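You operate a simulated robot arm through the tools that you are given. There is no shell and no other tool. Be economical: measure what you need, move in short steps, check, and stop when the job is done.

Carry out the task below with a simulated robot arm. There is one attempt and no reset: what you move stays moved.

JOB
Put the silver can from the box side of the packing bench on the lower shelf of the packing bench. Then put one of the black coils from the top of the test bench on the top of the lamps carton. Then take the drip bottle on the top of the test bench and put it away on the top of the steel table. Then put the bottle marked "MIX" from the top of the green cabinet on the top of the white block. Then put the scent bottle from the middle shelf of bay a on the low shelf of bay a. Then put two of the short grey boxes from the service bench before the right dispenser on the top of the fill bench. Do these in the order given. Set down upright: silver can, drip bottle, bottle, scent bottle, short grey box.

It is judged by the outcome, as a careful person would: the job done as asked, and still so three seconds after it is handed in. It fails if anything else is knocked over, pushed out of place, dropped, spilled or broken.

ROBOT AND FRAMES
A 6-joint arm with a two-finger gripper on a trunk, on a base that drives. Base frame: it is fixed to the floor where the robot stands at the start and does not move with it; the origin is under the middle of the robot, x ahead of it, y to its left, z up. Lengths are in cm, angles in rad, forces in N, time in s.
With the tool pointing down near the work surface it reaches from about 34 to 84 cm from the robot's upright axis, wherever it stands. Its first joint turns from -2.897 to 2.897 rad. Places, roughly: black coil [-150, 25, 100]; drip bottle [-125, 50, 100]; low shelf of bay A [-510, 160, 60]; lower shelf of the packing bench [70, -50, 20]; scent bottle [-525, 175, 100]; short grey box [-225, -650, 75]; silver can [50, -25, 75]; small brown bottle, small clear bottle, small gree [-600, 0, 50]; top of the fill bench [270, -660, 80]; top of the lamps carton [-370, -190, 20]; top of the steel table [-260, 140, 70]; top of the white block (38x24 cm) [-382, -24, 56]. Payload 2.45 kg.
The TCP is the grasp point between the finger pads, 2.6 cm short of the fingertips. In the tool frame z runs along the fingers and y along their closing line. Largest opening 9.6 cm; the body of the gripper starts 6.9 cm behind the TCP.
Orientation is told as [roll, pitch, yaw] about the base's x, y, z axes, in that order, counted from this pose: with the fingers straight down and closing along the base's y, the tool's x points along the base's -x, its y along +y and its z along -z.

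CONTROLS
- The arm moves only by the tool move_arm. Its argument "series" is a list of rows, each an object of numbers (a shift or turn left out is 0, a gripper value left out holds the last): "tx", "ty", "tz": the shift along the tool's x, y, z in units of 20 mm (1.0 is 20 mm); "wx", "wy", "wz": the turn, a rotation vector about the tool's x, y, z in units of 6 degrees (1.0 is 6 degrees); "grip": the opening in per cent of the stroke, from 0 (shut) to 100 (fully open). In form: [{"tx": .., "ty": .., "tz": .., "wx": .., "wy": .., "wz": .., "grip": ..}, ...]. A call has 1 to 8 rows; each row shifts and turns the commanded pose from where the row before left it, along the tool's axes as they then stand. A call with a number of a shift or a turn outside -1 to 1 is refused whole. Rows are played at 5 a second. More than 5 cm and 0.15 rad between two rows, or a gripper value outside its range, and nothing of the call is played. A pose out of reach is approached as far as the arm can. The call stops where the force on the tool passes 40 N (or 10 N more than at its start, if that is more) or the arm is blocked; 0.2 s more then pass. Each finger halts on what it meets, pressing with about 24 N; the grip force reading is that of the motor and also rises with nothing between the fingers. The clock runs only during rows and for 0.2 s after the last one: add rows that do not move to give the fingers time. The reply holds the time, the measured pose of the TCP, the force on the tool along the base axes, the opening and the grip force, in the units named above and with some noise, with the torque about the TCP (base axes, N m) and any sound that the robot's microphone picked up.
- Cameras (640 x 400 px; columns grow to the right, rows downward): "scene" is now at [-4.91, 6.02, 115.59]; the picture's right is [-1.00, -0.08, 0.00], its down [-0.02, 0.23, -0.97] and it looks along [0.07, -0.97, -0.23] (base axes); focal length 214 px, centre (320, 200). "wrist" rides on the gripper at [8.2, 0.3, -9.8] in the tool frame; the picture's right is [-0.04, 1.00, 0.00], its down [-0.73, -0.03, -0.68] and it looks along [-0.68, -0.03, 0.73] (tool axes); focal length 256 px, centre (320, 200). There is no depth. A picture from a camera that has moved, and an enlarged one, comes with that camera's place and axes in the base frame and with its lens. The place of the scene camera against the robot may be out by one fixed shift of up to 1.8 cm in any direction.
- get_image(camera): a new picture of that camera. It takes no simulated time.
- lift_body(by): slides the trunk up (or, below 0, down) by that many cm; the arm and the scene camera ride with it, the base frame stays. It gives what a move gives, with no picture.
- base_move(legs): drives the robot by 1 to 6 legs, each [ahead, turn to the left] in cm and rad, along the robot's own axes; the way and the turn of a leg run together, so that a leg with both is an arc; at most 150 cm and 3.142 rad a leg. The arm and the cameras ride along, it lands a little off, and it stops where it bumps. It gives what a move gives.
- head_to(pan, tilt): turns the head with the scene camera to pan (to the left, within 2.705 rad either way) and tilt (down, from -0.506 to 1.204), counted from straight ahead of the robot. It gives what a move gives.
- enlarge(camera, box): a new picture of the part [left, top, right, bottom] of that camera's present view, enlarged. It takes no simulated time.
- job_done(): hands the job in; it is judged then, once.

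Go step by step. Nothing tells you exact positions but the pictures and the camera data: compare them with the known pose of the tool, close in by small moves and look again before you grip or let go. The budget is 207 turns and 184 pictures, counting those below and the enlarged ones. Unless the task says otherwise, let go and move clear before handing in.

The tools are called by a JSON object that holds its "method" and its "body". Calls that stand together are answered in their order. move_arm: Moves the arm, as the interface text tells. Its arguments: {"type":"object","properties":{"series":{"type":"array"}},"required":["series"]} The other tools are called the same way: lift_body (by) slides the trunk up or down; base_move (legs) drives the base; head_to (pan, tilt) turns the head that bears the scene camera; get_image (camera) takes a picture; enlarge (camera, box) takes an enlarged picture of a part of a camera's view; job_done () hands the job in.

At the start:

```text
t: 0.0
tool_pos: [5.5, -36.51, 99.9]
orientation: [-0.005, 0.0, 0.0]
force: [-0.4, -1.0, 0.3]
moment: [0.0, 0.01, 0.04]
opening: 9.57
gripper_force: 0.0
trunk travel left (down, up): [-13.7, 1.3]
robot x, y, heading: [-0.06, 0.08, -0.004]
head pan, tilt: [-1.494, 0.237]
```

scene: 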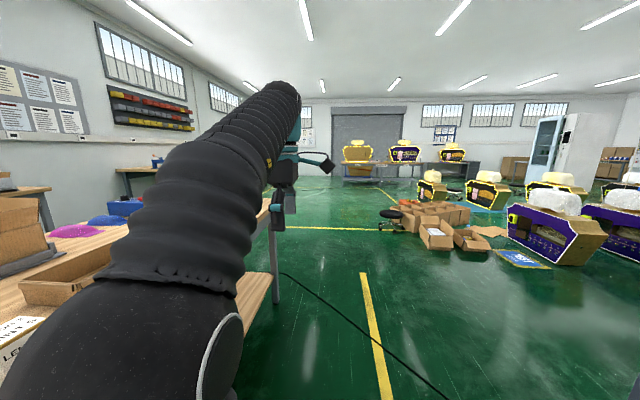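
wrist: 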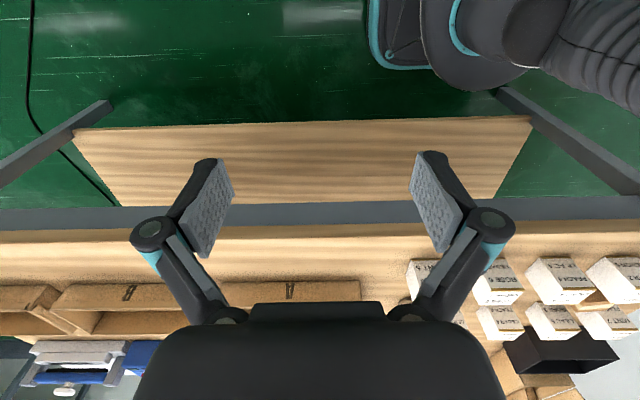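

I see the arm stretched to the right of the robot, with the packing bench ahead. I'll turn the head to look at the bench and around.

{"method": "head_to", "body": {"pan": -0.5, "tilt": 0.6}}

{"method": "get_image", "body": {"camera": "scene"}}

{"method": "head_to", "body": {"pan": 2.6, "tilt": 0.3}}

{"method": "get_image", "body": {"camera": "scene"}}

```text
t: 1.3
tool_pos: [5.52, -36.48, 99.93]
orientation: [-0.006, 0.001, -0.001]
force: [0.1, 0.4, 0.3]
moment: [0.02, -0.02, 0.0]
opening: 9.6
gripper_force: 0.0
trunk travel left (down, up): [-13.7, 1.3]
robot x, y, heading: [-0.27, 0.1, -0.0]
head pan, tilt: [-0.499, 0.6]
```

```text
181 pictures are left
camera scene: at [2.14, 11.1, 112.25], right [-0.48, -0.88, 0.0], down [-0.5, 0.27, -0.83], along [0.72, -0.4, -0.56], focal length 214 px, centre (320, 200)
```

scene: 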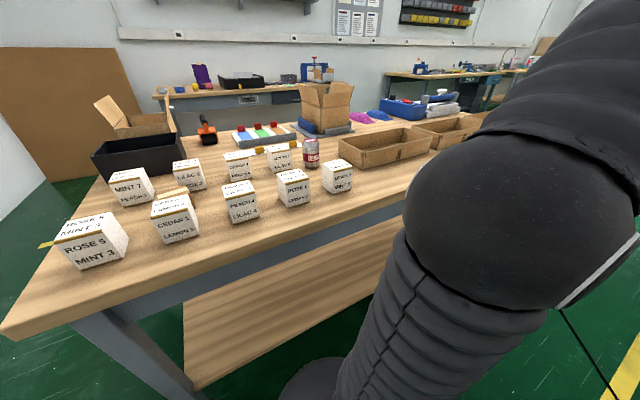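

```text
t: 3.9
tool_pos: [5.47, -36.45, 99.84]
orientation: [-0.005, 0.001, -0.001]
force: [-0.1, 0.2, -0.3]
moment: [0.02, -0.01, 0.02]
opening: 9.62
gripper_force: 0.1
trunk travel left (down, up): [-13.7, 1.3]
robot x, y, heading: [0.07, 0.17, -0.001]
head pan, tilt: [2.601, 0.3]
```

```text
180 pictures are left
camera scene: at [-13.62, 20.14, 115.0], right [0.52, 0.86, 0.0], down [0.25, -0.15, -0.96], along [-0.82, 0.49, -0.3], focal length 214 px, centre (320, 200)
```

scene: 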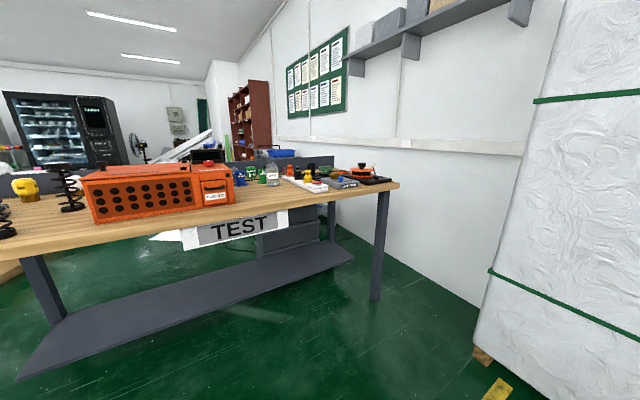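

The packing bench lies ahead; a can stands among white boxes. I'll look closer.

{"method": "head_to", "body": {"pan": -0.35, "tilt": 0.5}}

{"method": "get_image", "body": {"camera": "scene"}}

{"method": "enlarge", "body": {"camera": "scene", "box": [180, 80, 380, 205]}}

```text
t: 6.5
tool_pos: [5.46, -36.31, 99.8]
orientation: [-0.005, -0.001, -0.002]
force: [0.5, 0.5, 0.2]
moment: [-0.03, 0.04, -0.02]
opening: 9.59
gripper_force: 0.0
trunk travel left (down, up): [-13.7, 1.3]
robot x, y, heading: [0.37, 0.4, 0.001]
head pan, tilt: [-0.351, 0.499]
```

```text
179 pictures are left
camera scene: at [2.92, 12.21, 113.16], right [-0.34, -0.94, 0.0], down [-0.45, 0.16, -0.88], along [0.82, -0.3, -0.48], focal length 214 px, centre (320, 200)
```

scene: 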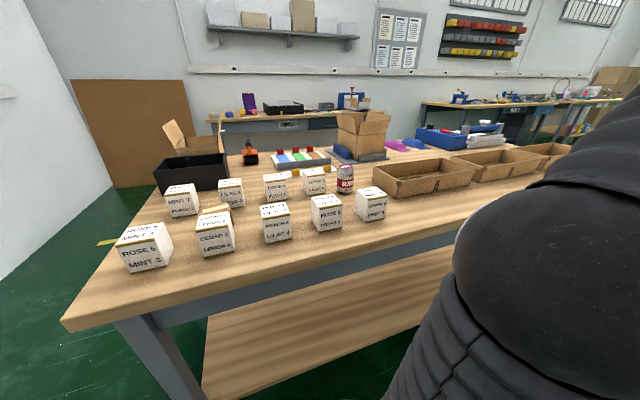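

```text
3.20 times, centred on (280, 142) of scene
camera zoom: at [2.92, 12.21, 113.16], right [-0.34, -0.94, 0.0], down [-0.45, 0.16, -0.88], along [0.82, -0.3, -0.48], focal length 686 px, centre (448, 384)
```

zoom: 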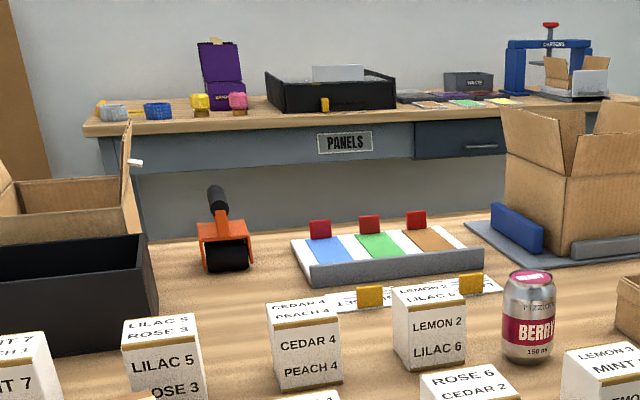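

The can is at about (62,-19) if the top is near z 80. I'll bring the arm above the bench and look with the wrist camera.

{"method": "move_arm", "body": {"series": [{"tx": -1, "ty": 0.2}, {"tx": -1, "ty": 0.2}, {"tx": -1, "ty": 0.2}, {"tx": -1, "ty": 0.2}, {"tx": -1, "ty": 0.3}, {"tx": -1, "ty": 0.3}, {"tx": -1, "ty": 0.3}, {"tx": -1, "ty": 0.3}]}}

{"method": "move_arm", "body": {"series": [{"tx": -1, "ty": 0.5}, {"tx": -1, "ty": 0.5}, {"tx": -1, "ty": 0.5}, {"tx": -1, "ty": 0.5}, {"tx": -1, "ty": 0.5}, {"tx": -1, "ty": 0.5}, {"tx": -1, "ty": 0.5}, {"tx": -1, "ty": 0.5}]}}

{"method": "get_image", "body": {"camera": "wrist"}}

{"method": "get_image", "body": {"camera": "scene"}}

```text
t: 8.3
tool_pos: [21.59, -32.34, 100.04]
orientation: [-0.009, 0.0, 0.0]
force: [-0.3, 0.5, -0.3]
moment: [0.0, -0.04, 0.01]
opening: 9.63
gripper_force: 0.1
trunk travel left (down, up): [-13.7, 1.3]
robot x, y, heading: [0.03, 0.07, -0.001]
head pan, tilt: [-0.351, 0.499]
```

```text
t: 10.1
tool_pos: [37.54, -24.6, 99.49]
orientation: [-0.009, -0.002, -0.002]
force: [0.7, 0.1, 0.5]
moment: [-0.01, -0.05, -0.02]
opening: 9.58
gripper_force: 0.1
out of reach, approached as far as the arm can: row 8
trunk travel left (down, up): [-13.7, 1.3]
robot x, y, heading: [0.33, 0.23, -0.003]
head pan, tilt: [-0.351, 0.499]
```

```text
177 pictures are left
camera wrist: at [29.33, -24.04, 109.31], right [0.04, 1.0, -0.01], down [0.73, -0.02, 0.68], along [0.68, -0.03, -0.73], focal length 256 px, centre (320, 200)
```

wrist: 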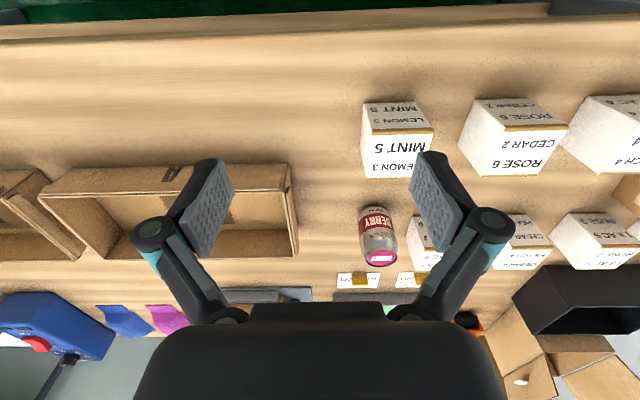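

```text
176 pictures are left
camera scene: at [2.91, 12.21, 113.16], right [-0.34, -0.94, 0.0], down [-0.45, 0.16, -0.88], along [0.82, -0.3, -0.48], focal length 214 px, centre (320, 200)
```

scene: 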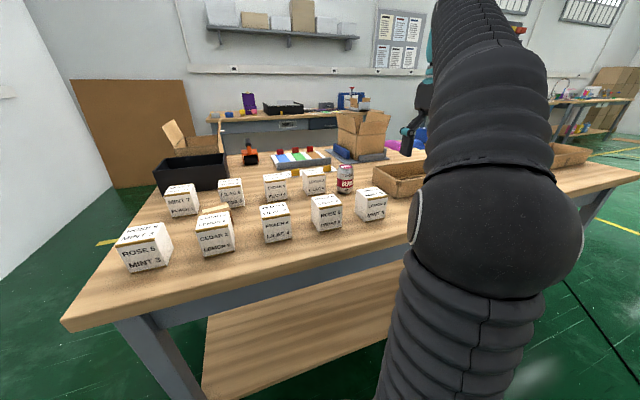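

The can stands at about (57.5,-17.3), base z≈81, top≈90, with a box just in front; the shelf lies under the bench set back from its edge. I'll flip the wrist 180° so the camera is on the far side, to allow a 45° tilted grasp usable on the shelf.

{"method": "move_arm", "body": {"series": [{"tz": 1, "tx": 0.5}, {"tz": 1, "wz": 1}, {"wz": 1}, {"wz": 1}, {"wz": 1}, {"wz": 1}, {"wz": 1}, {"wz": 1}]}}

{"method": "move_arm", "body": {"series": [{"wz": 1}, {"wz": 1}, {"wz": 1}, {"wz": 1}, {"wz": 1}, {"wz": 1}, {"wz": 1}, {"wz": 1}]}}

{"method": "move_arm", "body": {"series": [{"wz": 1}, {"wz": 1}, {"wz": 1}, {"wz": 1}, {"wz": 1}, {"wz": 1}, {"wz": 1}, {"wz": 1}]}}

{"method": "move_arm", "body": {"series": [{"wz": 1}, {"wz": 1}, {"wz": 1}, {"wz": 1}, {"wz": 1}, {"wz": 1}, {"wz": 1}]}}

```text
t: 11.9
tool_pos: [36.55, -24.38, 95.46]
orientation: [-0.005, -0.003, -0.734]
force: [-0.3, 0.3, 0.6]
moment: [-0.01, -0.02, 0.0]
opening: 9.58
gripper_force: 0.1
trunk travel left (down, up): [-13.7, 1.3]
robot x, y, heading: [0.0, 0.18, -0.0]
head pan, tilt: [-0.351, 0.499]
```

```text
t: 13.7
tool_pos: [36.53, -24.42, 95.53]
orientation: [0.001, -0.005, -1.574]
force: [0.1, 0.7, -0.1]
moment: [0.02, -0.02, 0.03]
opening: 9.61
gripper_force: 0.0
trunk travel left (down, up): [-13.7, 1.3]
robot x, y, heading: [-0.02, -0.28, -0.003]
head pan, tilt: [-0.351, 0.499]
```

```text
t: 15.5
tool_pos: [36.38, -24.38, 95.42]
orientation: [0.002, -0.004, -2.41]
force: [-0.8, 0.7, 0.4]
moment: [0.02, -0.01, 0.02]
opening: 9.61
gripper_force: 0.2
trunk travel left (down, up): [-13.7, 1.3]
robot x, y, heading: [0.17, -0.07, -0.004]
head pan, tilt: [-0.351, 0.499]
```

```text
t: 17.1
tool_pos: [36.41, -24.41, 95.41]
orientation: [0.006, 0.0, 3.14]
force: [-0.8, -0.5, 0.1]
moment: [0.02, -0.02, 0.0]
opening: 9.59
gripper_force: 0.1
trunk travel left (down, up): [-13.7, 1.3]
robot x, y, heading: [-0.02, -0.27, 0.002]
head pan, tilt: [-0.351, 0.499]
```

Flip worked. Now tilt 45° forward and move to a pre-grasp behind the can, then look.

{"method": "move_arm", "body": {"series": [{"wy": 1}, {"wy": 1}, {"wy": 1}, {"wy": 1}, {"wy": 1}, {"wy": 1}, {"wy": 1}, {"wy": 0.5}]}}

{"method": "move_arm", "body": {"series": [{"tx": 0.86, "tz": 0.86, "ty": -0.71, "grip": 80}, {"tx": 0.86, "tz": 0.86, "ty": -0.71}, {"tx": 0.86, "tz": 0.86, "ty": -0.71}, {"tx": 0.86, "tz": 0.86, "ty": -0.71}, {"tx": 0.86, "tz": 0.86, "ty": -0.71}]}}

{"method": "get_image", "body": {"camera": "wrist"}}

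{"method": "get_image", "body": {"camera": "scene"}}

```text
t: 18.9
tool_pos: [36.5, -24.44, 95.46]
orientation: [0.007, 0.788, -3.135]
force: [-0.2, 0.4, 0.3]
moment: [-0.02, 0.02, -0.02]
opening: 9.6
gripper_force: 0.1
trunk travel left (down, up): [-13.7, 1.3]
robot x, y, heading: [-0.11, -0.37, 0.004]
head pan, tilt: [-0.351, 0.499]
```

```text
t: 20.1
tool_pos: [48.67, -17.33, 95.41]
orientation: [0.01, 0.785, -3.139]
force: [-0.4, 0.6, 0.0]
moment: [0.05, 0.01, -0.01]
opening: 7.66
gripper_force: 0.1
trunk travel left (down, up): [-13.7, 1.3]
robot x, y, heading: [0.16, 0.15, 0.002]
head pan, tilt: [-0.351, 0.499]
```

```text
175 pictures are left
camera wrist: at [47.54, -17.52, 108.14], right [-0.03, -1.0, -0.02], down [-1.0, 0.03, -0.04], along [0.04, 0.02, -1.0], focal length 256 px, centre (320, 200)
```

wrist: 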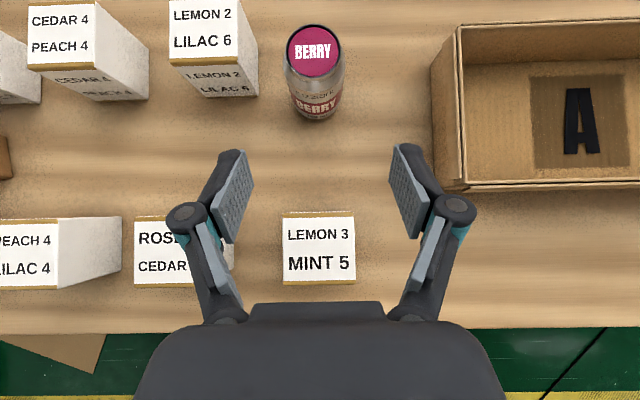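

```text
174 pictures are left
camera scene: at [2.91, 12.21, 113.16], right [-0.34, -0.94, 0.0], down [-0.45, 0.16, -0.88], along [0.82, -0.3, -0.48], focal length 214 px, centre (320, 200)
```

scene: 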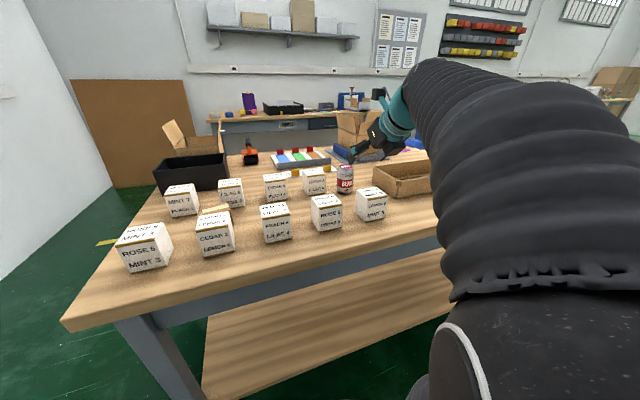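

The can is at about (59.2,-17.0), base z≈81.5, top≈89.5. Move in along the 45° line, then check before gripping.

{"method": "move_arm", "body": {"series": [{"tz": 0.9, "tx": 0.1, "ty": -0.1, "grip": 72}, {"tz": 0.9, "tx": 0.1, "ty": -0.05}, {"tz": 0.9, "tx": 0.08}, {"tz": 0.9}, {"tz": 0.9}, {"tz": 0.9}, {"tz": 0.9}]}}

{"method": "get_image", "body": {"camera": "wrist"}}

{"method": "enlarge", "body": {"camera": "scene", "box": [260, 80, 460, 205]}}

```text
t: 21.7
tool_pos: [57.89, -17.13, 86.92]
orientation: [0.01, 0.784, -3.136]
force: [-0.6, 0.6, 0.7]
moment: [-0.03, -0.04, -0.01]
opening: 6.92
gripper_force: 0.1
trunk travel left (down, up): [-13.7, 1.3]
robot x, y, heading: [0.02, 0.14, 0.002]
head pan, tilt: [-0.351, 0.499]
```

```text
173 pictures are left
camera wrist: at [56.76, -17.32, 99.65], right [-0.03, -1.0, -0.02], down [-1.0, 0.03, -0.04], along [0.04, 0.02, -1.0], focal length 256 px, centre (320, 200)
```

wrist: 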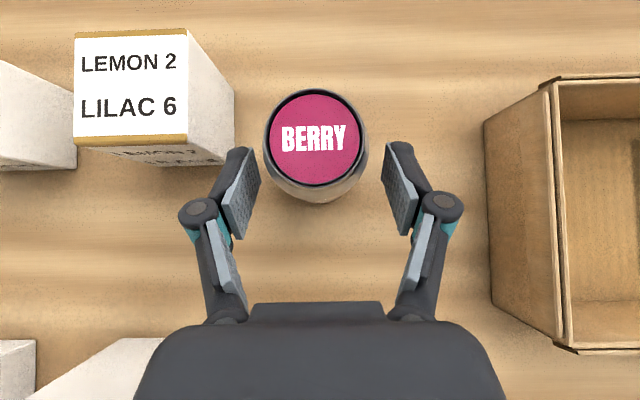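

```text
3.20 times, centred on (360, 142) of scene
camera zoom: at [2.91, 12.22, 113.16], right [-0.34, -0.94, 0.0], down [-0.45, 0.16, -0.88], along [0.82, -0.3, -0.48], focal length 686 px, centre (192, 384)
```

zoom: 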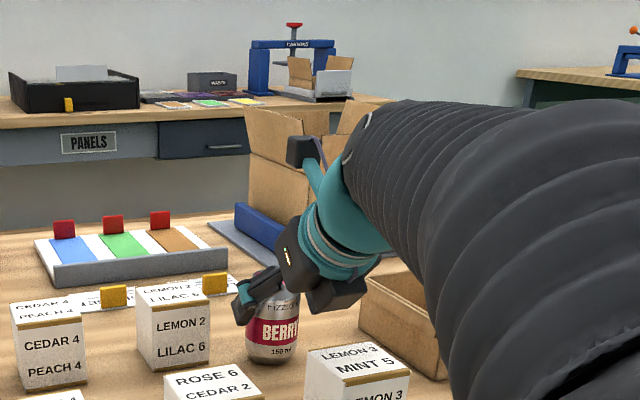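

Aligned. Advance the last bit and close.

{"method": "move_arm", "body": {"series": [{"tz": 0.55, "tx": 0.12}, {"tz": 0.55, "tx": 0.13}, {}, {"grip": 20}, {}, {}, {}]}}

{"method": "get_image", "body": {"camera": "wrist"}}

```text
t: 23.3
tool_pos: [59.95, -17.1, 85.6]
orientation: [0.008, 0.784, -3.137]
force: [1.2, 0.8, 5.0]
moment: [-0.09, -0.13, 0.06]
opening: 5.17
gripper_force: 24.5
trunk travel left (down, up): [-13.7, 1.3]
robot x, y, heading: [0.16, -0.11, 0.006]
head pan, tilt: [-0.351, 0.499]
```

```text
171 pictures are left
camera wrist: at [58.68, -17.28, 98.45], right [-0.03, -1.0, -0.02], down [-1.0, 0.03, -0.04], along [0.04, 0.02, -1.0], focal length 256 px, centre (320, 200)
```

wrist: 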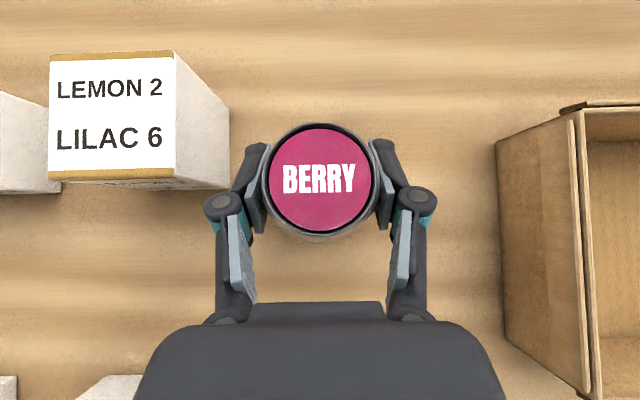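

Can gripped (5.2 cm wide). Retreat up and back, then drive back 30 cm and lower the trunk.

{"method": "move_arm", "body": {"series": [{"tz": -1, "tx": 0.6}, {"tz": -1, "tx": 0.6}, {"tz": -1}, {"tz": -1}, {"tz": -1}, {"tz": -1}, {"tz": -1}, {"tz": -1}]}}

{"method": "base_move", "body": {"legs": [[-32, 0]]}}

{"method": "lift_body", "body": {"by": -13.6}}

{"method": "get_image", "body": {"camera": "scene"}}

{"method": "get_image", "body": {"camera": "wrist"}}

```text
t: 25.1
tool_pos: [50.18, -17.06, 98.77]
orientation: [0.009, 0.784, -3.137]
force: [-0.7, -0.4, -0.9]
moment: [-0.01, 0.0, 0.0]
opening: 5.15
gripper_force: 23.5
trunk travel left (down, up): [-13.7, 1.3]
robot x, y, heading: [0.36, -0.02, -0.0]
head pan, tilt: [-0.351, 0.499]
```

```text
t: 27.2
tool_pos: [17.73, -17.22, 98.7]
orientation: [0.007, 0.784, -3.142]
force: [0.4, -0.2, -1.9]
moment: [0.01, 0.01, -0.02]
opening: 5.16
gripper_force: 24.1
trunk travel left (down, up): [-13.7, 1.3]
robot x, y, heading: [-32.2, 0.01, -0.006]
head pan, tilt: [-0.351, 0.499]
```

```text
t: 28.9
tool_pos: [17.75, -17.32, 85.17]
orientation: [0.007, 0.784, -3.141]
force: [0.1, 0.1, -2.3]
moment: [-0.03, 0.0, 0.01]
opening: 5.14
gripper_force: 23.8
trunk travel left (down, up): [-0.1, 14.9]
robot x, y, heading: [-32.45, -0.07, -0.006]
head pan, tilt: [-0.351, 0.499]
```

```text
170 pictures are left
camera scene: at [-29.37, 12.28, 99.56], right [-0.35, -0.94, 0.0], down [-0.45, 0.17, -0.88], along [0.82, -0.31, -0.48], focal length 214 px, centre (320, 200)
```

scene: 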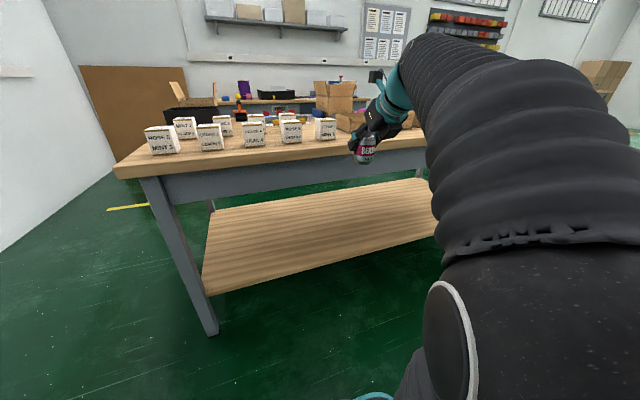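

```text
169 pictures are left
camera wrist: at [16.64, -17.43, 97.86], right [-0.03, -1.0, -0.02], down [-1.0, 0.03, -0.04], along [0.04, 0.02, -1.0], focal length 256 px, centre (320, 200)
```

wrist: 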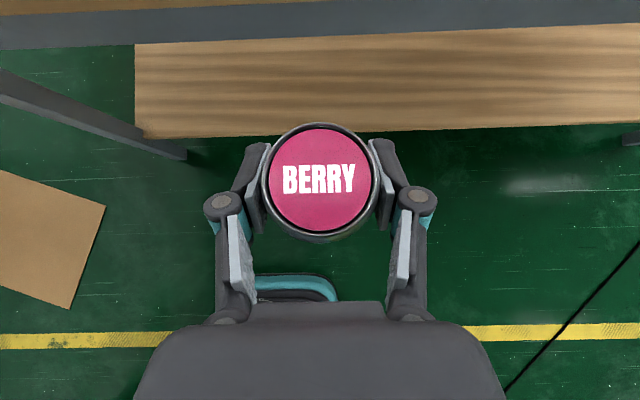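

Shelf top seems around z≈28 with front edge x≈38.5. Lower the can in front of the bench to check.

{"method": "move_arm", "body": {"series": [{"tz": 1, "tx": -1}, {"tz": 1, "tx": -1}, {"tz": 1, "tx": -1}, {"tz": 1, "tx": -1}, {"tz": 1, "tx": -1}, {"tz": 1, "tx": -1}, {"tz": 1, "tx": -1}]}}

{"method": "move_arm", "body": {"series": [{"tz": 1, "tx": -1}, {"tz": 1, "tx": -1}, {"tz": 1, "tx": -1}, {"tz": 1, "tx": -1}, {"tz": 1, "tx": -1}, {"tz": 1, "tx": -1}, {"tz": 1, "tx": -1}]}}

{"method": "get_image", "body": {"camera": "scene"}}

{"method": "get_image", "body": {"camera": "wrist"}}

```text
t: 30.5
tool_pos: [17.69, -17.47, 65.3]
orientation: [0.009, 0.787, -3.14]
force: [0.2, 0.1, -2.1]
moment: [0.02, 0.0, -0.01]
opening: 5.16
gripper_force: 24.3
trunk travel left (down, up): [-0.1, 14.9]
robot x, y, heading: [-32.47, -0.09, -0.007]
head pan, tilt: [-0.351, 0.499]
```

```text
t: 32.1
tool_pos: [17.91, -17.42, 45.45]
orientation: [0.009, 0.783, -3.141]
force: [-0.4, 0.0, -2.4]
moment: [-0.05, 0.02, 0.0]
opening: 5.21
gripper_force: 23.6
trunk travel left (down, up): [-0.1, 14.9]
robot x, y, heading: [-32.2, -0.13, -0.002]
head pan, tilt: [-0.351, 0.499]
```

```text
168 pictures are left
camera scene: at [-29.37, 12.28, 99.56], right [-0.35, -0.94, 0.0], down [-0.45, 0.17, -0.88], along [0.82, -0.31, -0.48], focal length 214 px, centre (320, 200)
```

scene: 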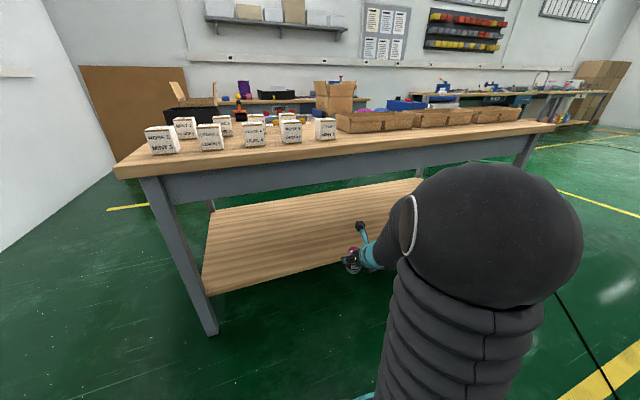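

```text
167 pictures are left
camera wrist: at [16.75, -17.65, 58.12], right [-0.03, -1.0, -0.02], down [-1.0, 0.04, -0.04], along [0.04, 0.02, -1.0], focal length 256 px, centre (320, 200)
```

wrist: 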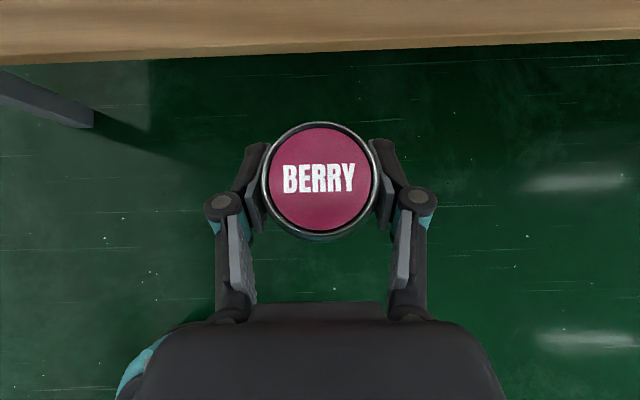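

Shelf front edge x≈38, top somewhere 25–29. I'll enter at can-bottom ≈35, partially by arm, partly by driving.

{"method": "move_arm", "body": {"series": [{"tz": 1, "tx": -1}, {"tz": 1, "tx": -1}, {"tz": 1, "tx": 1}, {"tz": 1, "tx": 1}, {"tz": 1, "tx": 1}, {"tz": 1, "tx": 1}, {"tz": 1, "tx": 1}, {"tz": 1, "tx": 1}]}}

{"method": "get_image", "body": {"camera": "scene"}}

{"method": "get_image", "body": {"camera": "wrist"}}

```text
t: 33.9
tool_pos: [34.83, -17.37, 39.72]
orientation: [0.007, 0.783, -3.141]
force: [-0.1, 0.2, -1.0]
moment: [-0.02, 0.02, 0.01]
opening: 5.16
gripper_force: 24.3
trunk travel left (down, up): [-0.1, 14.9]
robot x, y, heading: [-32.55, 0.02, -0.004]
head pan, tilt: [-0.351, 0.499]
```

```text
166 pictures are left
camera scene: at [-29.37, 12.27, 99.56], right [-0.35, -0.94, 0.0], down [-0.45, 0.17, -0.88], along [0.82, -0.31, -0.48], focal length 214 px, centre (320, 200)
```

scene: 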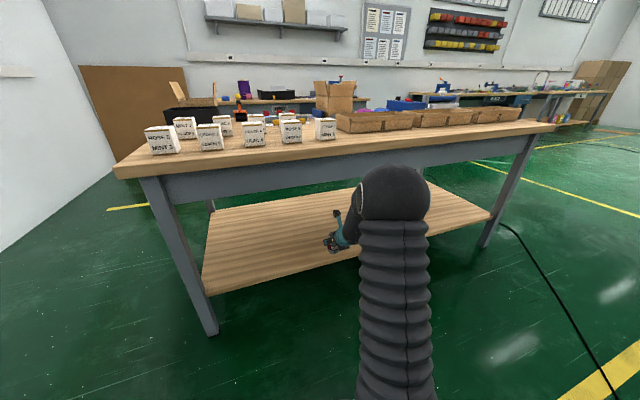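

```text
165 pictures are left
camera wrist: at [33.68, -17.67, 52.55], right [-0.03, -1.0, -0.02], down [-1.0, 0.03, -0.04], along [0.04, 0.02, -1.0], focal length 256 px, centre (320, 200)
```

wrist: 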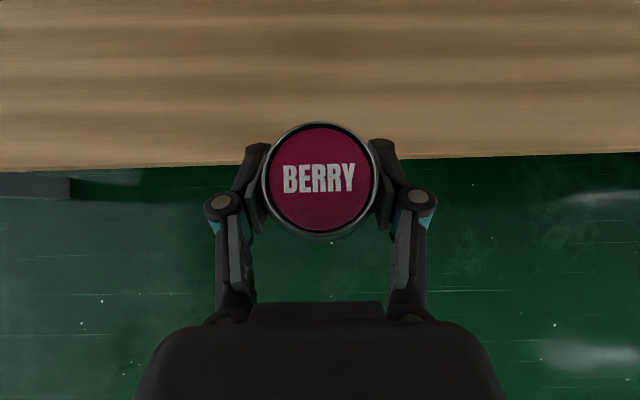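

Shelf edge ≈39, underside ≈22–24. Drive forward 15 cm, then lower by feel.

{"method": "base_move", "body": {"legs": [[15, 0]]}}

{"method": "move_arm", "body": {"series": [{"tz": 1, "tx": -1}, {"tz": 1, "tx": -1}, {"tz": 0.5, "tx": -0.5}]}}

{"method": "get_image", "body": {"camera": "scene"}}

{"method": "get_image", "body": {"camera": "wrist"}}

```text
t: 35.2
tool_pos: [49.75, -17.62, 39.76]
orientation: [0.006, 0.784, 3.14]
force: [0.2, -0.1, -1.4]
moment: [0.03, 0.02, 0.0]
opening: 5.15
gripper_force: 24.0
trunk travel left (down, up): [-0.1, 14.9]
robot x, y, heading: [-17.06, 0.14, -0.004]
head pan, tilt: [-0.351, 0.499]
```

```text
t: 36.0
tool_pos: [49.71, -17.71, 32.84]
orientation: [0.007, 0.784, 3.14]
force: [0.1, 0.5, -1.9]
moment: [0.01, 0.04, 0.01]
opening: 5.16
gripper_force: 23.9
trunk travel left (down, up): [-0.1, 14.9]
robot x, y, heading: [-17.54, 0.24, -0.005]
head pan, tilt: [-0.351, 0.499]
```

```text
164 pictures are left
camera scene: at [-14.36, 12.19, 99.56], right [-0.35, -0.94, 0.0], down [-0.45, 0.17, -0.88], along [0.82, -0.31, -0.48], focal length 214 px, centre (320, 200)
```

scene: 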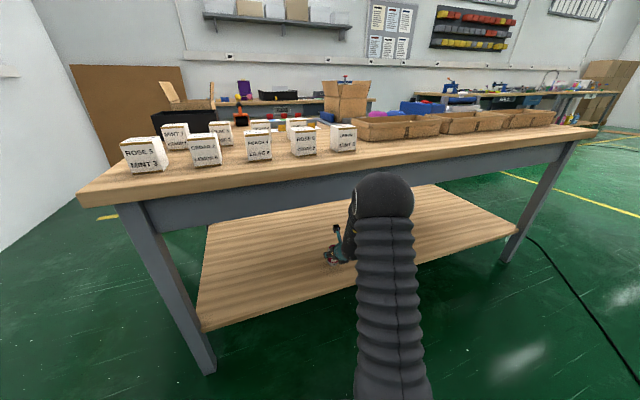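

```text
163 pictures are left
camera wrist: at [48.61, -17.94, 45.53], right [-0.04, -1.0, -0.02], down [-1.0, 0.04, -0.04], along [0.04, 0.02, -1.0], focal length 256 px, centre (320, 200)
```

wrist: 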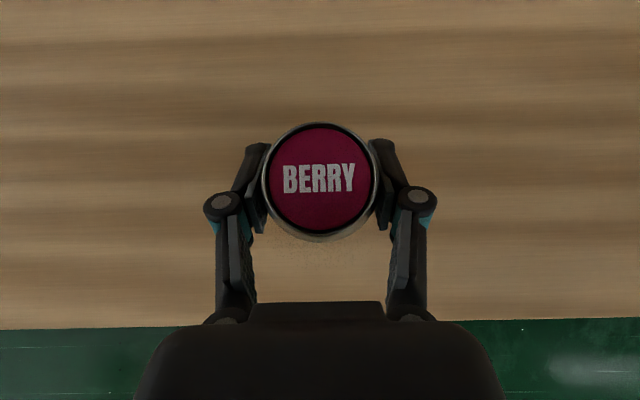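

Near. Lower in small steps and watch the force.

{"method": "move_arm", "body": {"series": [{"tz": 0.5, "tx": -0.5}, {"tz": 0.5, "tx": -0.5}]}}

{"method": "move_arm", "body": {"series": [{"tz": 0.14, "tx": -0.14}, {}]}}

{"method": "move_arm", "body": {"series": [{"tz": 0.14, "tx": -0.14}, {}]}}

{"method": "get_image", "body": {"camera": "wrist"}}

```text
t: 36.6
tool_pos: [49.76, -17.63, 30.16]
orientation: [0.009, 0.787, 3.142]
force: [-3.9, 2.2, 10.9]
moment: [0.09, 0.28, -0.03]
opening: 5.19
gripper_force: 24.0
trunk travel left (down, up): [-0.1, 14.9]
robot x, y, heading: [-17.57, -0.31, -0.004]
head pan, tilt: [-0.351, 0.499]
```

```text
t: 37.2
tool_pos: [49.8, -17.73, 29.83]
orientation: [0.009, 0.789, -3.14]
force: [6.9, 3.7, 19.9]
moment: [0.09, -0.2, -0.07]
opening: 5.16
gripper_force: 24.1
trunk travel left (down, up): [-0.1, 14.9]
robot x, y, heading: [-17.67, -0.34, -0.001]
head pan, tilt: [-0.351, 0.499]
```

```text
t: 37.9
tool_pos: [49.76, -17.66, 29.23]
orientation: [0.01, 0.787, 3.14]
force: [4.8, 3.1, 18.9]
moment: [0.06, -0.09, -0.03]
opening: 5.14
gripper_force: 24.3
trunk travel left (down, up): [-0.1, 14.9]
robot x, y, heading: [-17.32, -0.31, -0.01]
head pan, tilt: [-0.351, 0.499]
```

```text
162 pictures are left
camera wrist: at [48.57, -17.96, 42.01], right [-0.04, -1.0, -0.02], down [-1.0, 0.04, -0.04], along [0.04, 0.02, -1.0], focal length 256 px, centre (320, 200)
```

wrist: 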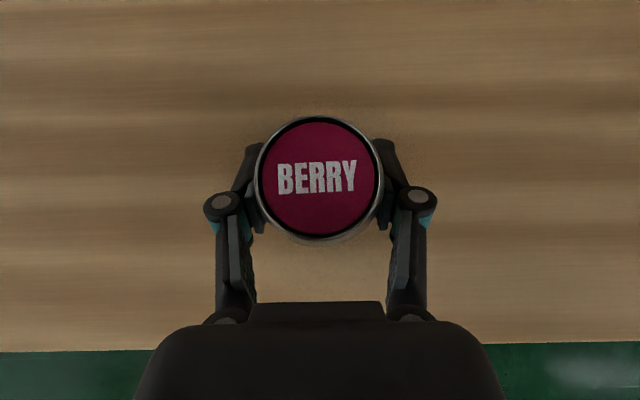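

The can is firmly on the shelf. Open and withdraw.

{"method": "move_arm", "body": {"series": [{"tz": -0.08, "tx": 0.08}, {"grip": 62}, {"grip": 80}, {}, {"tz": -0.8}, {"tz": -0.8}, {"tz": -0.8}, {"tz": -0.8}]}}

{"method": "get_image", "body": {"camera": "wrist"}}

```text
t: 39.6
tool_pos: [45.27, -17.65, 33.93]
orientation: [0.008, 0.783, 3.141]
force: [0.5, 0.4, 0.4]
moment: [0.02, -0.01, 0.0]
opening: 7.69
gripper_force: 0.0
trunk travel left (down, up): [-0.1, 14.9]
robot x, y, heading: [-17.31, -0.22, -0.003]
head pan, tilt: [-0.351, 0.499]
```

```text
161 pictures are left
camera wrist: at [44.07, -17.93, 46.73], right [-0.04, -1.0, -0.02], down [-1.0, 0.04, -0.04], along [0.04, 0.02, -1.0], focal length 256 px, centre (320, 200)
```

wrist: 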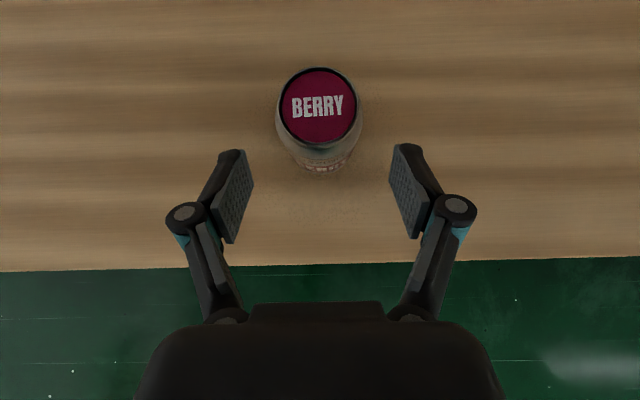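

Task one done. Back off, raise the trunk, and inspect the test bench.

{"method": "base_move", "body": {"legs": [[-28, 0]]}}

{"method": "lift_body", "body": {"by": 14.8}}

{"method": "move_arm", "body": {"series": [{"tz": -1, "tx": 1}, {"tz": -1, "tx": 1}, {"tz": -1, "tx": 1}, {"tz": -1, "tx": 1}, {"tz": -1, "tx": 1}, {"tz": -1, "tx": 1}, {"tz": -1, "tx": 1}, {"tz": -1, "tx": 1}]}}

{"method": "move_arm", "body": {"series": [{"tz": -1, "tx": 1}, {"tz": -1, "tx": 1}, {"tz": -1, "tx": 1}, {"tz": -1, "tx": 1}, {"tz": -1, "tx": 1}, {"tz": -1, "tx": 1}, {"tz": -1, "tx": 1}, {"tz": -1, "tx": 1}]}}

{"method": "head_to", "body": {"pan": 2.7, "tilt": 0.4}}

{"method": "get_image", "body": {"camera": "scene"}}

```text
t: 41.6
tool_pos: [17.76, -17.58, 34.07]
orientation: [0.008, 0.784, -3.141]
force: [1.4, 0.0, -0.2]
moment: [-0.01, -0.01, 0.0]
opening: 7.69
gripper_force: 0.0
trunk travel left (down, up): [-0.1, 14.9]
robot x, y, heading: [-44.64, 0.4, -0.001]
head pan, tilt: [-0.351, 0.499]
```

```text
t: 43.3
tool_pos: [17.75, -17.52, 48.87]
orientation: [0.006, 0.785, -3.142]
force: [0.6, -0.4, -0.4]
moment: [0.01, 0.03, 0.02]
opening: 7.68
gripper_force: 0.1
trunk travel left (down, up): [-14.9, 0.1]
robot x, y, heading: [-44.73, 0.41, -0.004]
head pan, tilt: [-0.351, 0.499]
```

```text
t: 45.1
tool_pos: [18.03, -17.35, 71.46]
orientation: [0.007, 0.785, -3.14]
force: [0.1, 0.3, -0.6]
moment: [-0.01, -0.01, -0.01]
opening: 7.66
gripper_force: 0.1
trunk travel left (down, up): [-14.9, 0.1]
robot x, y, heading: [-45.07, -0.03, -0.003]
head pan, tilt: [-0.351, 0.499]
```

```text
t: 46.9
tool_pos: [18.01, -17.26, 94.16]
orientation: [0.007, 0.784, 3.143]
force: [0.0, -0.9, 0.0]
moment: [-0.02, 0.02, -0.01]
opening: 7.69
gripper_force: 0.1
trunk travel left (down, up): [-14.9, 0.1]
robot x, y, heading: [-44.93, 0.34, -0.008]
head pan, tilt: [-0.351, 0.499]
```

```text
t: 49.5
tool_pos: [17.92, -17.33, 94.15]
orientation: [0.007, 0.782, -3.141]
force: [0.5, -0.2, -0.5]
moment: [0.0, 0.03, -0.01]
opening: 7.71
gripper_force: 0.1
trunk travel left (down, up): [-14.9, 0.1]
robot x, y, heading: [-45.24, 0.31, -0.004]
head pan, tilt: [2.7, 0.4]
```

```text
160 pictures are left
camera scene: at [-58.73, 19.51, 115.27], right [0.43, 0.9, 0.0], down [0.35, -0.17, -0.92], along [-0.83, 0.4, -0.39], focal length 214 px, centre (320, 200)
```

scene: 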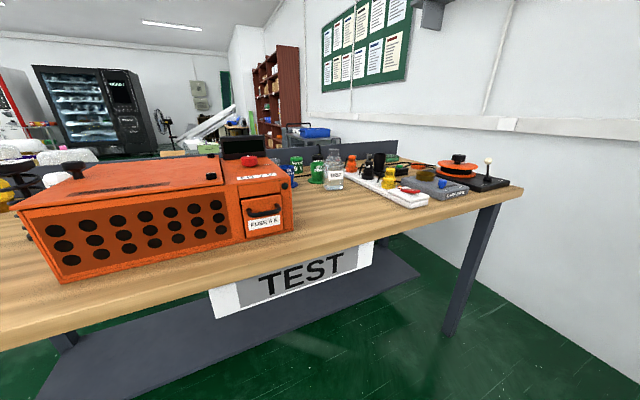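

The bench top is about z 86 with front edge x≈-96, y up to 123. Retract the arm, reposition facing the bench, and look.

{"method": "move_arm", "body": {"series": [{"tz": -1, "tx": -1}, {"tz": -1, "tx": -1}, {"tz": -1, "tx": -1}, {"tz": -1, "tx": -1}, {"tz": -1, "tx": -1}, {"tz": -1, "tx": -1}]}}

{"method": "base_move", "body": {"legs": [[0, 1.57], [25, 0], [0, 1.57]]}}

{"method": "head_to", "body": {"pan": 0.3, "tilt": 0.4}}

{"method": "get_image", "body": {"camera": "scene"}}

{"method": "get_image", "body": {"camera": "wrist"}}

```text
t: 50.9
tool_pos: [0.97, -16.99, 94.11]
orientation: [0.007, 0.784, -3.143]
force: [0.7, -0.7, 0.2]
moment: [0.03, 0.02, 0.01]
opening: 7.66
gripper_force: 0.0
trunk travel left (down, up): [-14.9, 0.1]
robot x, y, heading: [-45.13, 0.06, -0.008]
head pan, tilt: [2.7, 0.4]
```

```text
t: 60.4
tool_pos: [-91.12, 41.67, 94.11]
orientation: [0.007, 0.785, 0.013]
force: [0.0, 0.6, 0.9]
moment: [-0.03, -0.01, 0.0]
opening: 7.67
gripper_force: 0.1
trunk travel left (down, up): [-14.9, 0.1]
robot x, y, heading: [-45.25, 24.84, -3.137]
head pan, tilt: [2.7, 0.4]
```

```text
t: 62.6
tool_pos: [-91.0, 41.8, 94.19]
orientation: [0.006, 0.785, 0.013]
force: [-0.4, -0.4, -0.5]
moment: [0.0, 0.03, 0.0]
opening: 7.66
gripper_force: 0.1
trunk travel left (down, up): [-14.9, 0.1]
robot x, y, heading: [-45.46, 25.14, -3.135]
head pan, tilt: [0.3, 0.4]
```

```text
159 pictures are left
camera scene: at [-47.42, 6.08, 115.27], right [-0.3, 0.95, 0.0], down [0.37, 0.12, -0.92], along [-0.88, -0.28, -0.39], focal length 214 px, centre (320, 200)
```

scene: 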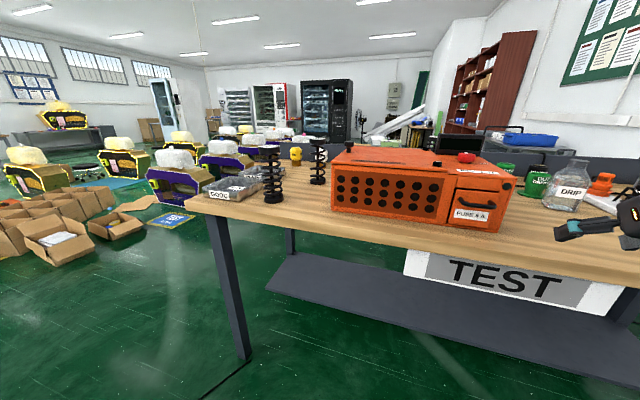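

```text
158 pictures are left
camera wrist: at [-89.87, 41.95, 106.91], right [0.02, 1.0, -0.02], down [1.0, -0.02, -0.04], along [-0.04, -0.02, -1.0], focal length 256 px, centre (320, 200)
```

wrist: 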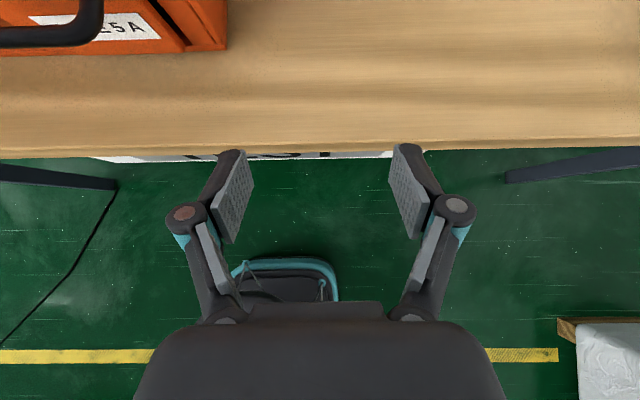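

Two coils stand to the left of the orange tester; the DRIP bottle to the right. Zoom.

{"method": "enlarge", "body": {"camera": "scene", "box": [190, 130, 350, 230]}}

{"method": "enlarge", "body": {"camera": "scene", "box": [480, 130, 640, 230]}}

```text
4.00 times, centred on (270, 180) of scene
camera zoom: at [-47.42, 6.08, 115.27], right [-0.3, 0.95, 0.0], down [0.37, 0.12, -0.92], along [-0.88, -0.28, -0.39], focal length 858 px, centre (520, 280)
```

zoom: 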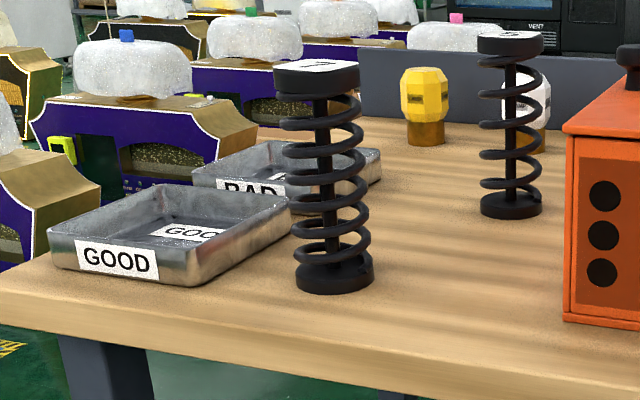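

```text
4.00 times, centred on (560, 180) of scene
camera zoom: at [-47.42, 6.08, 115.27], right [-0.3, 0.95, 0.0], down [0.37, 0.12, -0.92], along [-0.88, -0.28, -0.39], focal length 858 px, centre (-640, 280)
```

zoom: 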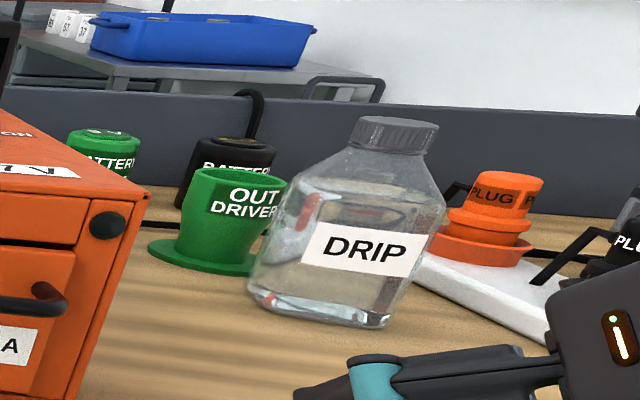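

Drip bottle at about (-133,62). Checking what's behind the tester for other "coils".

{"method": "enlarge", "body": {"camera": "scene", "box": [400, 110, 520, 185]}}

{"method": "head_to", "body": {"pan": -0.3, "tilt": 0.4}}

{"method": "get_image", "body": {"camera": "scene"}}

```text
5.33 times, centred on (460, 148) of scene
camera zoom: at [-47.42, 6.08, 115.27], right [-0.3, 0.95, 0.0], down [0.37, 0.12, -0.92], along [-0.88, -0.28, -0.39], focal length 1144 px, centre (-427, 480)
```

zoom: 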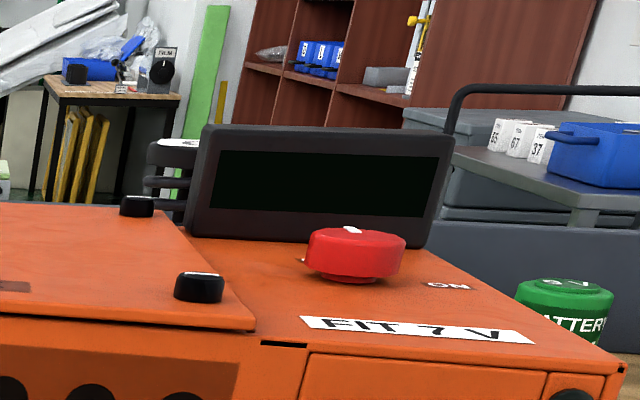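

```text
t: 63.6
tool_pos: [-91.14, 41.57, 94.18]
orientation: [0.006, 0.786, 0.012]
force: [-1.1, -0.6, 0.3]
moment: [-0.01, 0.02, 0.0]
opening: 7.67
gripper_force: 0.1
trunk travel left (down, up): [-14.9, 0.1]
robot x, y, heading: [-44.91, 24.78, -3.136]
head pan, tilt: [-0.3, 0.4]
```

```text
154 pictures are left
camera scene: at [-47.46, 11.56, 115.27], right [0.29, 0.96, 0.0], down [0.37, -0.11, -0.92], along [-0.88, 0.27, -0.39], focal length 214 px, centre (320, 200)
```

scene: 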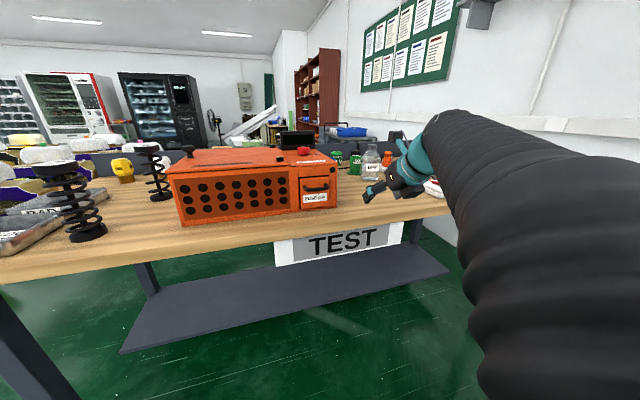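

A third coil is behind the tester; the nearest one (≈(-110,-31)) is easiest. Drive left so the arm faces it.

{"method": "base_move", "body": {"legs": [[0, 1.565], [72, 0], [0, -1.57]]}}

{"method": "head_to", "body": {"pan": 0.0, "tilt": 0.5}}

{"method": "get_image", "body": {"camera": "scene"}}

{"method": "get_image", "body": {"camera": "wrist"}}

```text
t: 75.3
tool_pos: [-89.92, -31.23, 94.23]
orientation: [0.006, 0.785, -0.014]
force: [0.3, 0.4, 0.3]
moment: [-0.01, -0.04, -0.01]
opening: 7.69
gripper_force: 0.0
trunk travel left (down, up): [-14.9, 0.1]
robot x, y, heading: [-44.42, -48.78, 3.123]
head pan, tilt: [-0.3, 0.4]
```

```text
t: 76.2
tool_pos: [-90.04, -31.16, 94.23]
orientation: [0.009, 0.787, -0.016]
force: [0.3, -0.2, -0.8]
moment: [0.0, 0.02, 0.0]
opening: 7.67
gripper_force: 0.0
trunk travel left (down, up): [-14.9, 0.1]
robot x, y, heading: [-44.72, -49.13, 3.121]
head pan, tilt: [0.0, 0.499]
```

```text
153 pictures are left
camera scene: at [-47.44, -65.16, 114.36], right [0.02, 1.0, 0.0], down [0.48, -0.01, -0.88], along [-0.88, 0.02, -0.48], focal length 214 px, centre (320, 200)
```

scene: 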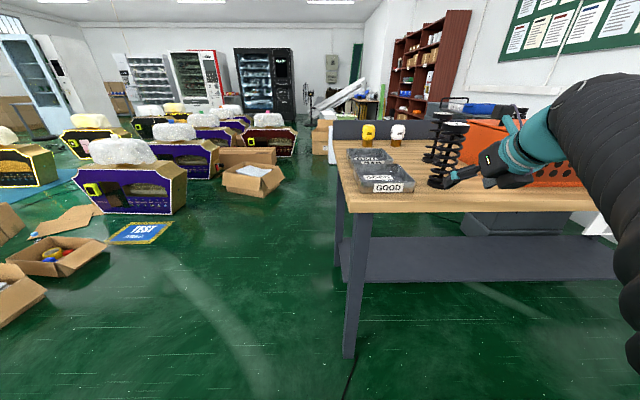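

```text
152 pictures are left
camera wrist: at [-88.73, -30.94, 106.91], right [0.05, 1.0, -0.02], down [1.0, -0.05, -0.04], along [-0.04, -0.02, -1.0], focal length 256 px, centre (320, 200)
```

wrist: 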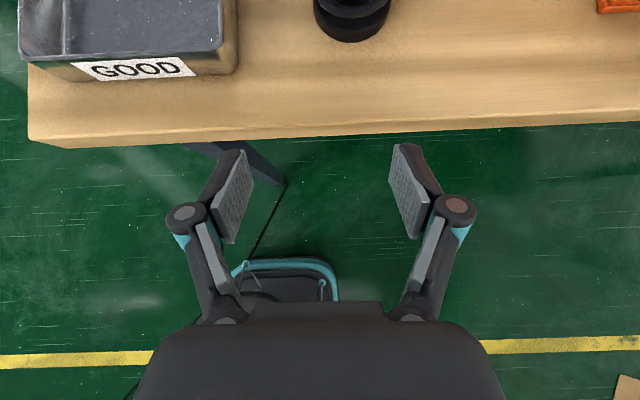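

Coil top disc is about (-106,-28, z≈102.5). Raise, open fully, and close the distance partly by driving.

{"method": "move_arm", "body": {"series": [{"tz": -1, "tx": 1, "ty": 0.5, "grip": 100}, {"tz": -1, "tx": 1, "ty": 0.5}, {"tz": -0.9, "tx": 0.9, "ty": 0.5}]}}

{"method": "base_move", "body": {"legs": [[6, 0]]}}

{"method": "get_image", "body": {"camera": "wrist"}}

{"method": "enlarge", "body": {"camera": "scene", "box": [380, 90, 580, 215]}}

```text
t: 77.0
tool_pos: [-89.92, -28.27, 102.33]
orientation: [0.008, 0.784, -0.014]
force: [0.2, -0.7, -0.3]
moment: [-0.01, 0.05, -0.01]
opening: 9.62
gripper_force: 0.1
trunk travel left (down, up): [-14.9, 0.1]
robot x, y, heading: [-44.62, -49.16, 3.122]
head pan, tilt: [0.0, 0.499]
```

```text
t: 77.9
tool_pos: [-95.76, -28.05, 102.37]
orientation: [0.008, 0.785, -0.014]
force: [-0.1, 0.0, 0.3]
moment: [0.0, -0.01, 0.01]
opening: 9.62
gripper_force: 0.0
trunk travel left (down, up): [-14.9, 0.1]
robot x, y, heading: [-50.33, -49.03, 3.122]
head pan, tilt: [0.0, 0.499]
```

```text
151 pictures are left
camera wrist: at [-94.58, -27.9, 115.13], right [0.05, 1.0, -0.02], down [1.0, -0.05, -0.04], along [-0.04, -0.02, -1.0], focal length 256 px, centre (320, 200)
```

wrist: 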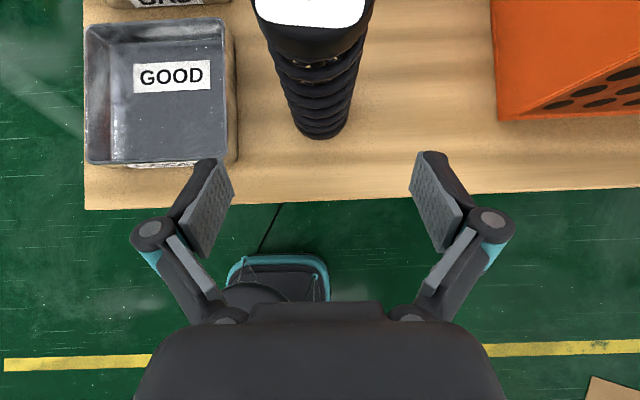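

```text
3.20 times, centred on (480, 152) of scene
camera zoom: at [-53.31, -65.05, 114.36], right [0.02, 1.0, 0.0], down [0.48, -0.01, -0.88], along [-0.88, 0.02, -0.48], focal length 686 px, centre (-192, 352)
```

zoom: 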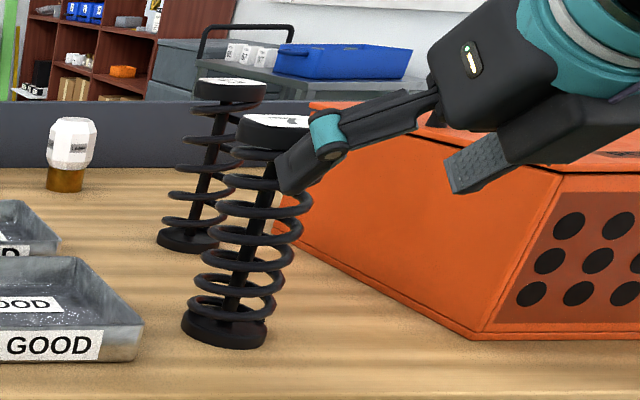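

Aligned; advance horizontally around the top disc.

{"method": "move_arm", "body": {"series": [{"tz": 0.87, "tx": 0.95, "ty": -0.15}, {"tz": 0.87, "tx": 0.95}, {"tz": 0.87, "tx": 0.95}, {"tz": 0.85, "tx": 0.9}]}}

{"method": "get_image", "body": {"camera": "wrist"}}

{"method": "enlarge", "body": {"camera": "scene", "box": [380, 90, 580, 215]}}

```text
t: 78.9
tool_pos: [-105.91, -28.2, 102.79]
orientation: [0.009, 0.786, -0.015]
force: [0.6, 0.0, 0.5]
moment: [0.06, -0.02, 0.01]
opening: 9.59
gripper_force: 0.1
trunk travel left (down, up): [-14.9, 0.1]
robot x, y, heading: [-50.55, -48.97, 3.118]
head pan, tilt: [0.0, 0.499]
```

```text
149 pictures are left
camera wrist: at [-104.69, -27.89, 115.57], right [0.05, 1.0, -0.02], down [1.0, -0.05, -0.04], along [-0.04, -0.02, -1.0], focal length 256 px, centre (320, 200)
```

wrist: 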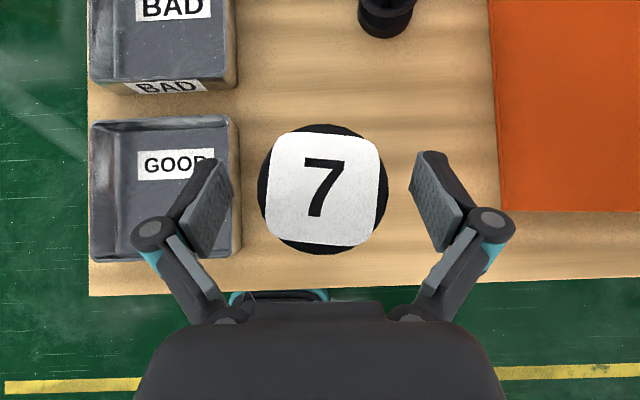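

```text
3.20 times, centred on (480, 152) of scene
camera zoom: at [-53.28, -65.05, 114.36], right [0.02, 1.0, 0.0], down [0.48, -0.01, -0.88], along [-0.88, 0.02, -0.48], focal length 686 px, centre (-192, 352)
```

zoom: 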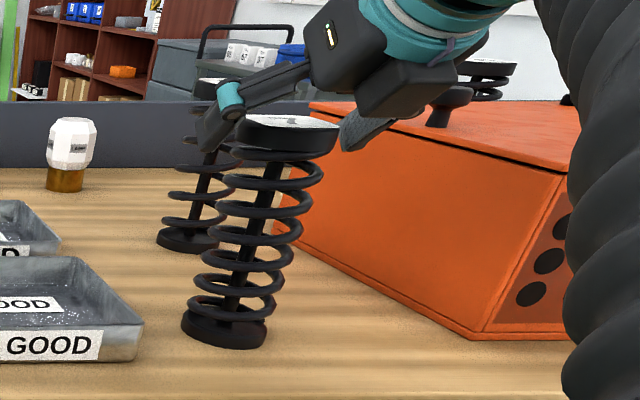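

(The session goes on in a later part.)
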